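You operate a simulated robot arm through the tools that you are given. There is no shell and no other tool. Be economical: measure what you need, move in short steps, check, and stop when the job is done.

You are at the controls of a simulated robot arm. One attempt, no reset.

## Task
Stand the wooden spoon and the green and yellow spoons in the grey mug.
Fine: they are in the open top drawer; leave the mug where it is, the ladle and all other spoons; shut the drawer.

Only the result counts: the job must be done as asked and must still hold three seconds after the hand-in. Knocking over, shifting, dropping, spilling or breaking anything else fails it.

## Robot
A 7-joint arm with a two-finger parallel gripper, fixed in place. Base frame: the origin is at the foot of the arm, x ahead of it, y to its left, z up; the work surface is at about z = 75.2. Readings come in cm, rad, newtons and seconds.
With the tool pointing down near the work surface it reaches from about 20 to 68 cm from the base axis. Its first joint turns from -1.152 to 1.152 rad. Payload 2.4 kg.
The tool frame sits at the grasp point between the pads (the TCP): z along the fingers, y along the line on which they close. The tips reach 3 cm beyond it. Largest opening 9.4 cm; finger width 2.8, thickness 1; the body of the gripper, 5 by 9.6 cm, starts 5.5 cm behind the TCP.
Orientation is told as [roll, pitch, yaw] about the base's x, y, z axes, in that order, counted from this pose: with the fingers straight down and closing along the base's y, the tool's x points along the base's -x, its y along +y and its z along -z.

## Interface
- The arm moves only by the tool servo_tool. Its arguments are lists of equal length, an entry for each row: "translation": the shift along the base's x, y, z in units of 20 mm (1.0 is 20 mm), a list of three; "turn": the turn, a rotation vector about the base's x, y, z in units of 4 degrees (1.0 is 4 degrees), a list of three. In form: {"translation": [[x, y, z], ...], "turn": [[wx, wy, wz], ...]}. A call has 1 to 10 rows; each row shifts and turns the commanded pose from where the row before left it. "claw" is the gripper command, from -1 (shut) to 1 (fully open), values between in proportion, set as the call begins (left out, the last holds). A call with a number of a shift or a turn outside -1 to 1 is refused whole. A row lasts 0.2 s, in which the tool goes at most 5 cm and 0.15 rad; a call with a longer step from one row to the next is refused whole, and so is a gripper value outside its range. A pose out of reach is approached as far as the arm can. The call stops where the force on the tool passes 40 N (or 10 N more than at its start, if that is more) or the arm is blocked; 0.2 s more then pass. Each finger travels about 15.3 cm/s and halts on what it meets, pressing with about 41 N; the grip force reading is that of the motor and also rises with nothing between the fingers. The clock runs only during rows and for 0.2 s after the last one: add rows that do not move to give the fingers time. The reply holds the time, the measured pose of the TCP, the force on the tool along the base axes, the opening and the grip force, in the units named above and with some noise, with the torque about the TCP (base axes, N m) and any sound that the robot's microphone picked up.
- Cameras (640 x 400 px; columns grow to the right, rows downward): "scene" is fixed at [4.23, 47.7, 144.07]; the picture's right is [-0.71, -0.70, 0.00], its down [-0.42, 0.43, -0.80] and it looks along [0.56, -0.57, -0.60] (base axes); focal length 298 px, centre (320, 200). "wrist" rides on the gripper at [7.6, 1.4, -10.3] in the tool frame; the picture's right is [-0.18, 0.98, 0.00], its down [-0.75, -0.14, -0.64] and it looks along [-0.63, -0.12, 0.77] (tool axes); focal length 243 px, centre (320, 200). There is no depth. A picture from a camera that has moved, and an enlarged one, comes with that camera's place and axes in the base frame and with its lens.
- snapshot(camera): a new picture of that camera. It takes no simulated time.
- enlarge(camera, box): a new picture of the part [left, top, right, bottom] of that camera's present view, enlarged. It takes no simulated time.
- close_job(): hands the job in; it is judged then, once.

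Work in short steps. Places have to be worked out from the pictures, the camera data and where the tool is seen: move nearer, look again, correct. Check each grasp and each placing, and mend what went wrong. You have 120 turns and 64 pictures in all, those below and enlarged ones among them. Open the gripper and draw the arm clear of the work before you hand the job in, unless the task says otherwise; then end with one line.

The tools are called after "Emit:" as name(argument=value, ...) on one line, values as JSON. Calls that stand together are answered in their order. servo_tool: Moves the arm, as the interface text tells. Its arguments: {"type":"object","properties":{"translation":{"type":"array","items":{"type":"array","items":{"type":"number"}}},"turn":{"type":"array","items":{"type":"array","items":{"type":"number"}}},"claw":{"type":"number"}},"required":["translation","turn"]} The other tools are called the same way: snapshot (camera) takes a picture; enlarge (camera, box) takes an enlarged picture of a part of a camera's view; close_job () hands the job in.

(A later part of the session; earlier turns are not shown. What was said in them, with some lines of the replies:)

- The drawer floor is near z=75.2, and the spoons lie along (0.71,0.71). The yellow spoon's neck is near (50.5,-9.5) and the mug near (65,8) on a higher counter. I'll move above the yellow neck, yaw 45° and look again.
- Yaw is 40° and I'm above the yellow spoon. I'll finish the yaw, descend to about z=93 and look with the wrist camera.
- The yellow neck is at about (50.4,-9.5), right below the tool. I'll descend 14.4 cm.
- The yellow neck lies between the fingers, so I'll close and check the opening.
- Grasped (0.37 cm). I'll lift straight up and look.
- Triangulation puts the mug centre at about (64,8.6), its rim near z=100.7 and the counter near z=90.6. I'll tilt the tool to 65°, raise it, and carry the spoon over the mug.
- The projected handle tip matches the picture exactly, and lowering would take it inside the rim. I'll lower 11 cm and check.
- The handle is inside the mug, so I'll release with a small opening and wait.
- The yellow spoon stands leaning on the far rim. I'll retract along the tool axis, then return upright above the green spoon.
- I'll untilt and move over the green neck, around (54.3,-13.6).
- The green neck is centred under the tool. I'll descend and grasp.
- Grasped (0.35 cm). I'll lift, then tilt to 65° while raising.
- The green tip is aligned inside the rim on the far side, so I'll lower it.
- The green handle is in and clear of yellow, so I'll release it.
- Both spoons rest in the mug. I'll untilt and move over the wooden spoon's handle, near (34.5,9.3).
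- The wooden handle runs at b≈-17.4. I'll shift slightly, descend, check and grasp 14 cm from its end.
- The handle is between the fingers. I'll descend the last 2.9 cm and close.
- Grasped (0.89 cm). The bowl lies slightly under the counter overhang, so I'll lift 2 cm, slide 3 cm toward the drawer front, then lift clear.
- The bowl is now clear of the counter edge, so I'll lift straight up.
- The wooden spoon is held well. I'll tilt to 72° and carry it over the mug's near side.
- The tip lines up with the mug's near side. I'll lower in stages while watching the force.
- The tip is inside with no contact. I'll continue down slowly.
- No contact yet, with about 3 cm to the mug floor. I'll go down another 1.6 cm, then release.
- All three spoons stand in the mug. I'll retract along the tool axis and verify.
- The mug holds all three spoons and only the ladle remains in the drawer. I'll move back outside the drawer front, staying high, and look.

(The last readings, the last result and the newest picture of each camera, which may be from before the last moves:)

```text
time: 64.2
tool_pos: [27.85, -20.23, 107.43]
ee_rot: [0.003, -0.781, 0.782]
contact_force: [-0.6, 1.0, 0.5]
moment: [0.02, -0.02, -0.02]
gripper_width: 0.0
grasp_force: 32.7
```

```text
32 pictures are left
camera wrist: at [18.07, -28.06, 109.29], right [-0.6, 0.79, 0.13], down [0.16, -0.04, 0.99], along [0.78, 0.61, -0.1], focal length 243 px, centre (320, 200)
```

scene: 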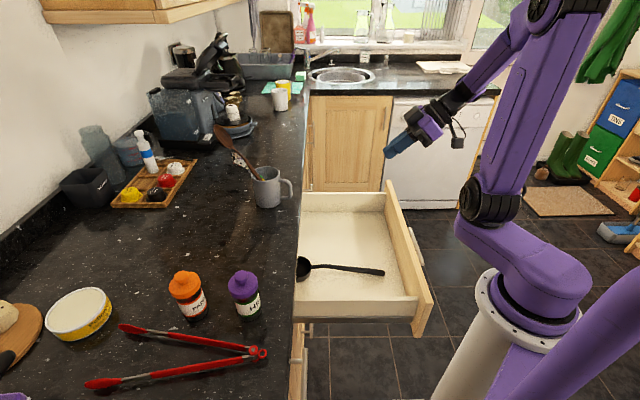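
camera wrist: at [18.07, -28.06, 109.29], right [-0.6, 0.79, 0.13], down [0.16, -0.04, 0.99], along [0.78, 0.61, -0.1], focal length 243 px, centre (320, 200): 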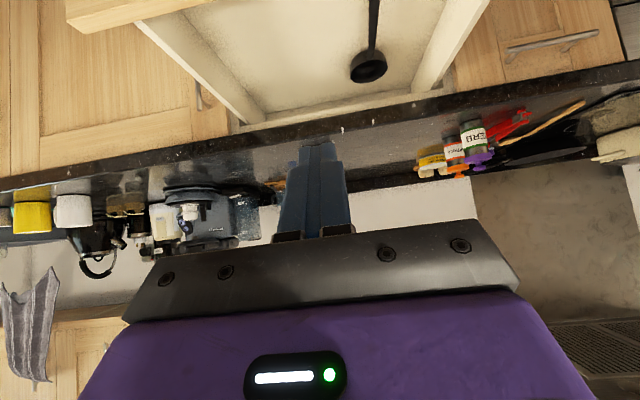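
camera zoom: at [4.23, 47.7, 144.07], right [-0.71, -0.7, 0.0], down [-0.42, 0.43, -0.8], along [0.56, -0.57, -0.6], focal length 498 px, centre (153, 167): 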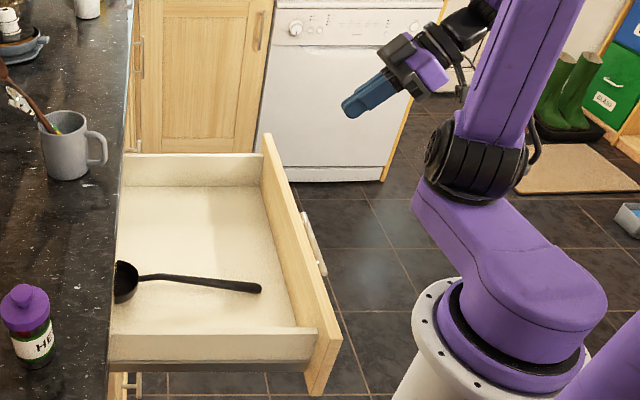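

The panel's outer face is near a≈11.3 (a=(x+y)/√2), with its top at z≈86.4, its centre at b≈-33 and the handle near z≈79. I'll lower the closed tips outside it to z≈84.

Emit:
servo_tool(translation=[[-0.35, 0.35, -1], [0, 0, -1], [0, 0, -1], [0, 0, -1], [0, 0, -1], [0, 0, -1], [0, 0, -1], [0, 0, -1], [0, 0, 0]], turn=[[0, 0, 0], [0, 0, 0], [0, 0, 0], [0, 0, 0], [0, 0, 0], [0, 0, 0], [0, 0, 0], [0, 0, 0], [0, 0, 0]])

Emit:
enlarge(camera="scene", box=[340, 100, 500, 340])

```text
time: 66.2
tool_pos: [27.1, -19.41, 91.28]
ee_rot: [0.003, -0.782, 0.781]
contact_force: [-0.1, 0.2, -0.3]
moment: [-0.01, 0.01, -0.04]
gripper_width: 0.0
grasp_force: 33.2
```

```text
1.67 times, centred on (420, 220) of scene
camera zoom: at [4.23, 47.7, 144.07], right [-0.71, -0.7, 0.0], down [-0.42, 0.43, -0.8], along [0.56, -0.57, -0.6], focal length 498 px, centre (153, 167)
```

zoom: 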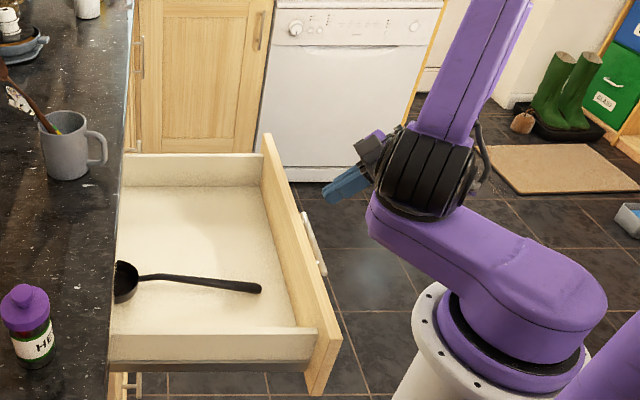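

The pose is reachable. I'll lower the last 5 cm and make contact gently.

Emit:
servo_tool(translation=[[0, 0, -0.9], [0, 0, -0.9], [0, 0, -0.75], [0, 0, 0]], turn=[[0, 0, 0], [0, 0, 0], [0, 0, 0], [0, 0, 0]])

Emit:
servo_tool(translation=[[0.35, 0.35, 0], [0.35, 0.35, 0], [0.35, 0.35, 0], [0.35, 0.35, 0], [0.35, 0.35, 0], [0.35, 0.35, 0]], turn=[[0, 0, 0], [0, 0, 0], [0, 0, 0], [0, 0, 0], [0, 0, 0], [0, 0, 0]])

Emit:
enlarge(camera="scene", box=[260, 160, 440, 340])

```text
time: 67.2
tool_pos: [26.99, -19.45, 86.39]
ee_rot: [0.003, -0.785, 0.779]
contact_force: [0.0, 0.3, -0.6]
moment: [0.0, 0.0, 0.0]
gripper_width: 0.03
grasp_force: 33.0
```

```text
time: 68.6
tool_pos: [31.52, -15.14, 86.23]
ee_rot: [0.004, -0.782, 0.781]
contact_force: [-0.1, 0.5, -0.5]
moment: [0.03, 0.07, -0.03]
gripper_width: 0.0
grasp_force: 32.6
```

```text
2.22 times, centred on (350, 250) of scene
camera zoom: at [4.24, 47.7, 144.07], right [-0.71, -0.7, 0.0], down [-0.42, 0.43, -0.8], along [0.56, -0.57, -0.6], focal length 663 px, centre (253, 89)
```

zoom: 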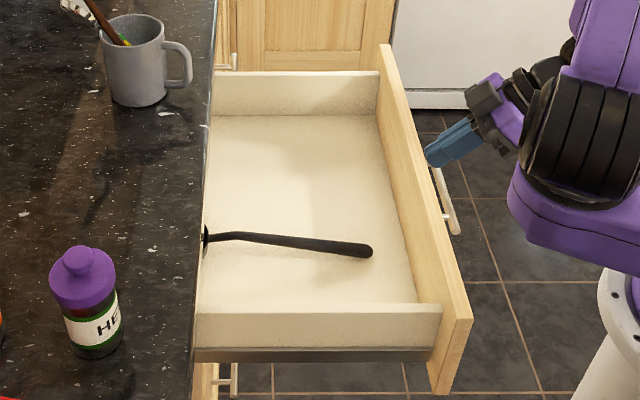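

The drawer is moving with very little force. I'll keep pushing along +a at a moderate speed.

Emit:
servo_tool(translation=[[0.35, 0.35, 0], [0.45, 0.45, 0], [0.45, 0.45, 0], [0.45, 0.45, 0], [0.45, 0.45, 0], [0.45, 0.45, 0], [0.45, 0.45, 0], [0.45, 0.45, 0], [0.45, 0.45, 0], [0.35, 0.35, 0]], turn=[[0, 0, 0], [0, 0, 0], [0, 0, 0], [0, 0, 0], [0, 0, 0], [0, 0, 0], [0, 0, 0], [0, 0, 0], [0, 0, 0], [0, 0, 0]])

Emit:
enlarge(camera="scene", box=[260, 160, 440, 340])

```text
time: 70.8
tool_pos: [39.96, -6.51, 86.3]
ee_rot: [0.004, -0.783, 0.78]
contact_force: [0.0, 0.1, 0.2]
moment: [0.04, 0.0, 0.02]
gripper_width: 0.02
grasp_force: 32.7
```

```text
2.22 times, centred on (350, 250) of scene
camera zoom: at [4.24, 47.7, 144.07], right [-0.71, -0.7, 0.0], down [-0.42, 0.43, -0.8], along [0.56, -0.57, -0.6], focal length 663 px, centre (253, 89)
```

zoom: 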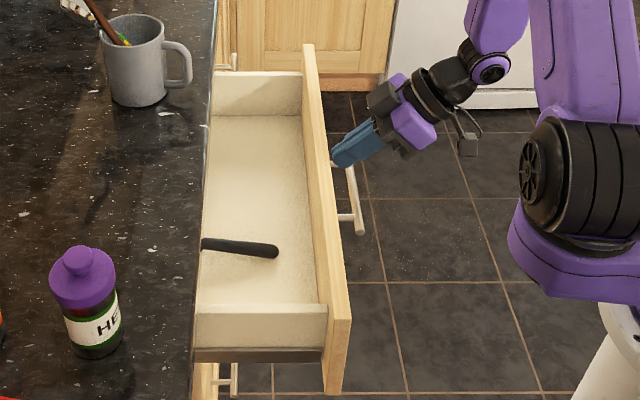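

About 13 cm remain, so I'll keep pushing.

Emit:
servo_tool(translation=[[0.35, 0.35, 0], [0.45, 0.45, 0], [0.45, 0.45, 0], [0.45, 0.45, 0], [0.45, 0.45, 0], [0.45, 0.45, 0], [0.4, 0.4, 0], [0.3, 0.3, 0]], turn=[[0, 0, 0], [0, 0, 0], [0, 0, 0], [0, 0, 0], [0, 0, 0], [0, 0, 0], [0, 0, 0], [0, 0, 0]])

Emit:
enlarge(camera="scene", box=[260, 160, 440, 340])

```text
time: 72.6
tool_pos: [46.58, 0.05, 86.39]
ee_rot: [0.002, -0.783, 0.78]
contact_force: [-1.9, -0.1, 0.2]
moment: [-0.04, 0.01, -0.04]
gripper_width: 0.0
grasp_force: 33.0
```

```text
2.22 times, centred on (350, 250) of scene
camera zoom: at [4.24, 47.7, 144.07], right [-0.71, -0.7, 0.0], down [-0.42, 0.43, -0.8], along [0.56, -0.57, -0.6], focal length 663 px, centre (253, 89)
```

zoom: 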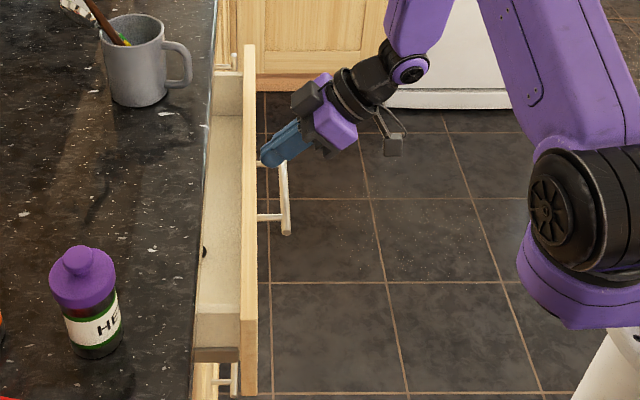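

About 5–6 cm are left. I'll push slower and watch the force.

Emit:
servo_tool(translation=[[0.2, 0.2, 0], [0.2, 0.2, 0], [0.2, 0.2, 0], [0.2, 0.2, 0], [0.2, 0.2, 0], [0.2, 0.2, 0], [0.2, 0.2, 0], [0.2, 0.2, 0], [0, 0, 0]], turn=[[0, 0, 0], [0, 0, 0], [0, 0, 0], [0, 0, 0], [0, 0, 0], [0, 0, 0], [0, 0, 0], [0, 0, 0], [0, 0, 0]])

Emit:
enlarge(camera="scene", box=[260, 160, 440, 340])

```text
time: 74.6
tool_pos: [49.84, 3.25, 86.24]
ee_rot: [0.003, -0.784, 0.781]
contact_force: [0.3, -0.4, -0.3]
moment: [0.01, -0.02, 0.04]
gripper_width: 0.01
grasp_force: 33.0
```

```text
2.22 times, centred on (350, 250) of scene
camera zoom: at [4.23, 47.7, 144.07], right [-0.71, -0.7, 0.0], down [-0.42, 0.43, -0.8], along [0.56, -0.57, -0.6], focal length 663 px, centre (253, 89)
```

zoom: 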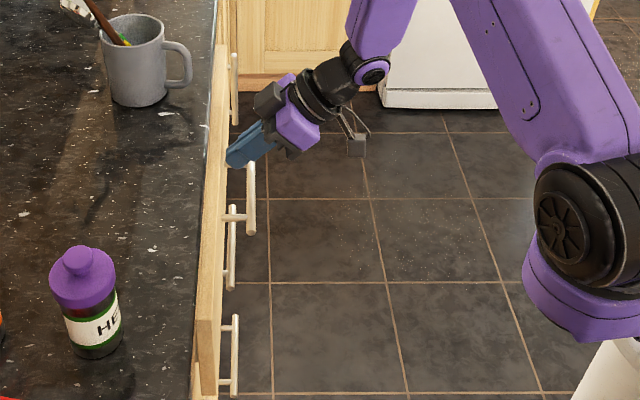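

Roughly 1.5–2 cm are left, so I'll use small steps until it seats.

Emit:
servo_tool(translation=[[0.1, 0.1, 0], [0.1, 0.1, 0], [0.1, 0.1, 0], [0.1, 0.1, 0], [0.1, 0.1, 0], [0.1, 0.1, 0], [0, 0, 0]], turn=[[0, 0, 0], [0, 0, 0], [0, 0, 0], [0, 0, 0], [0, 0, 0], [0, 0, 0], [0, 0, 0]])

Emit:
enlarge(camera="scene", box=[280, 160, 360, 340])

```text
time: 76.2
tool_pos: [50.96, 4.43, 86.28]
ee_rot: [0.004, -0.784, 0.781]
contact_force: [0.1, -0.3, 0.3]
moment: [-0.03, 0.02, 0.0]
gripper_width: 0.02
grasp_force: 32.7
```

```text
2.22 times, centred on (320, 250) of scene
camera zoom: at [4.23, 47.7, 144.07], right [-0.71, -0.7, 0.0], down [-0.42, 0.43, -0.8], along [0.56, -0.57, -0.6], focal length 663 px, centre (320, 89)
```

zoom: 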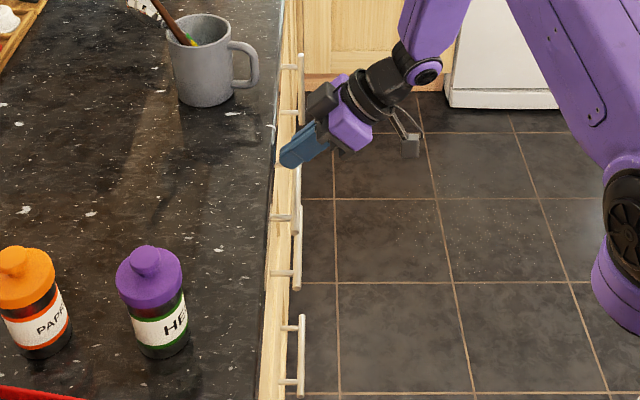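

The handle is now almost aligned with the others. I'll push in tiny steps until it resists.

Emit:
servo_tool(translation=[[0.06, 0.06, 0], [0.06, 0.06, 0], [0.06, 0.06, 0], [0.06, 0.06, 0], [0, 0, 0]], turn=[[0, 0, 0], [0, 0, 0], [0, 0, 0], [0, 0, 0], [0, 0, 0]])

Emit:
enlarge(camera="scene", box=[280, 160, 360, 340])

```text
time: 77.4
tool_pos: [51.42, 4.8, 86.25]
ee_rot: [0.002, -0.784, 0.78]
contact_force: [0.2, -0.3, 0.1]
moment: [-0.02, -0.02, 0.0]
gripper_width: 0.0
grasp_force: 32.6
```

```text
2.22 times, centred on (320, 250) of scene
camera zoom: at [4.23, 47.7, 144.07], right [-0.71, -0.7, 0.0], down [-0.42, 0.43, -0.8], along [0.56, -0.57, -0.6], focal length 663 px, centre (320, 89)
```

zoom: 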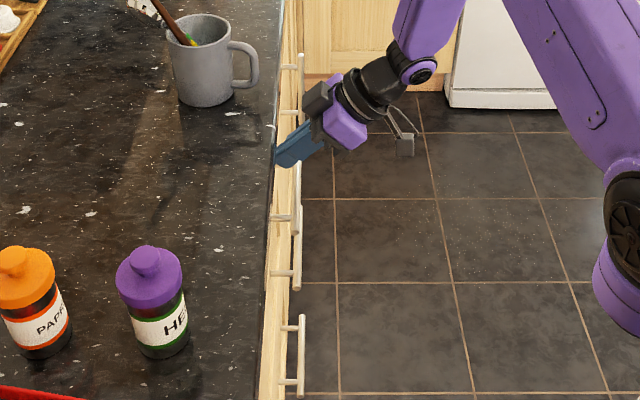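

The handle hasn't moved, so it may already be seated. I'll push a little further to feel for the stop.

Emit:
servo_tool(translation=[[0.06, 0.06, 0], [0.06, 0.06, 0], [0.06, 0.06, 0], [0.06, 0.06, 0], [0, 0, 0]], turn=[[0, 0, 0], [0, 0, 0], [0, 0, 0], [0, 0, 0], [0, 0, 0]])

Emit:
enlarge(camera="scene", box=[280, 160, 360, 340])

```text
time: 78.6
tool_pos: [51.83, 5.33, 86.3]
ee_rot: [0.003, -0.782, 0.779]
contact_force: [-8.8, -6.0, 2.3]
moment: [-0.03, 0.02, 0.09]
gripper_width: 0.0
grasp_force: 33.3
```

```text
2.22 times, centred on (320, 250) of scene
camera zoom: at [4.21, 47.69, 144.08], right [-0.71, -0.7, 0.0], down [-0.42, 0.43, -0.8], along [0.56, -0.57, -0.6], focal length 663 px, centre (320, 89)
```

zoom: 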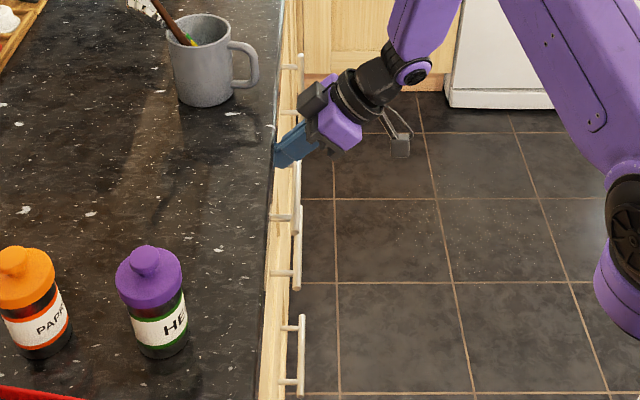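

A 10 N stop with the handle unchanged means the drawer is seated. I'll back away and inspect.

Emit:
servo_tool(translation=[[-0.4, -0.4, 0.1], [-0.6, -0.6, 0.4], [-0.7, -0.7, 0.6], [-0.7, -0.7, 0.6], [-0.7, -0.7, 0.8], [-0.7, -0.7, 0.8], [-0.7, -0.7, 0.8], [-0.7, -0.7, 0.8], [-0.5, -0.5, 0.5]], turn=[[0, 0, 0], [0, 0, 0], [0, 0, 0], [0, 0, 0], [0, 0, 0], [0, 0, 0], [0, 0, 0], [0, 0, 0], [0, 0, 0]])

Emit:
enlarge(camera="scene", box=[200, 110, 400, 350])

Emit:
snapshot(camera="wrist")

```text
time: 80.6
tool_pos: [40.47, -6.06, 97.19]
ee_rot: [0.003, -0.784, 0.781]
contact_force: [-0.7, 0.2, 0.0]
moment: [-0.02, 0.01, -0.01]
gripper_width: 0.0
grasp_force: 33.3
```

```text
1.67 times, centred on (300, 230) of scene
camera zoom: at [4.23, 47.7, 144.07], right [-0.71, -0.7, 0.0], down [-0.42, 0.43, -0.8], along [0.56, -0.57, -0.6], focal length 498 px, centre (353, 150)
```

zoom: 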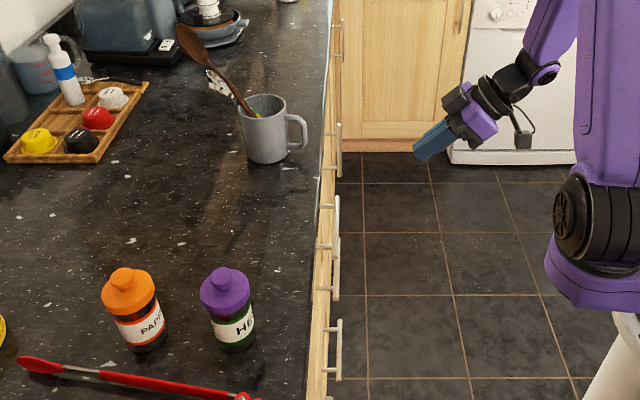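

```text
22 pictures are left
camera wrist: at [30.58, -13.9, 99.07], right [-0.6, 0.79, 0.13], down [0.16, -0.04, 0.99], along [0.78, 0.61, -0.1], focal length 243 px, centre (320, 200)
```

wrist: 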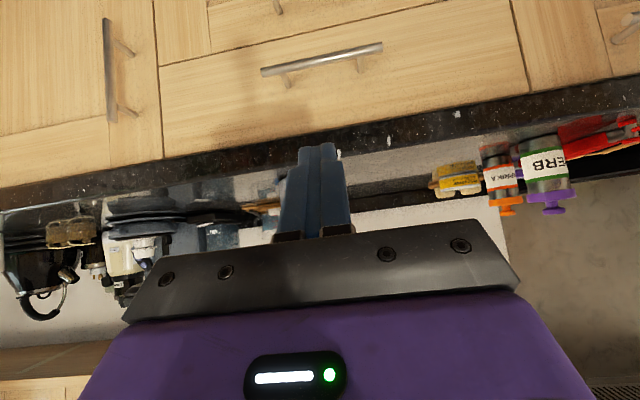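

The drawer front is flush with its neighbours and the mug still holds all three spoons. I'll open the gripper, draw the arm clear and take a last look at the mug.

Emit:
servo_tool(translation=[[-0.5, -0.5, 1], [-0.5, -0.5, 1], [-0.5, -0.5, 1], [-0.5, -0.5, 1], [-0.3, -0.3, 1], [0, 0, 0], [0, 0, 0]], turn=[[0, 0, 0], [0, 0, 0], [0, 0, 0], [0, 0, 0], [0, 0, 0], [0, 0, 0], [0, 0, 0]], claw=1)

Emit:
enlarge(camera="scene", box=[200, 100, 360, 220])

```text
time: 82.2
tool_pos: [36.03, -10.68, 107.25]
ee_rot: [0.003, -0.784, 0.78]
contact_force: [0.0, -0.3, 0.0]
moment: [0.01, 0.03, -0.02]
gripper_width: 9.4
grasp_force: 0.1
```

```text
3.33 times, centred on (280, 160) of scene
camera zoom: at [4.23, 47.7, 144.07], right [-0.71, -0.7, 0.0], down [-0.42, 0.43, -0.8], along [0.56, -0.57, -0.6], focal length 995 px, centre (453, 333)
```

zoom: 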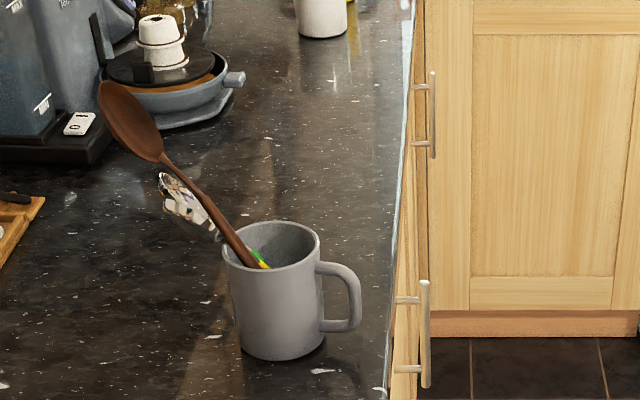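

Everything is in place: the spoons are stable, the mug hasn't moved, the drawer is shut and the arm is clear. I'm handing the job in.

Emit:
close_job()

```text
The job is handed in.
```

The wooden, green and yellow spoons are standing in the grey mug, which is where it was; the ladle is still in the drawer, and the drawer is shut.
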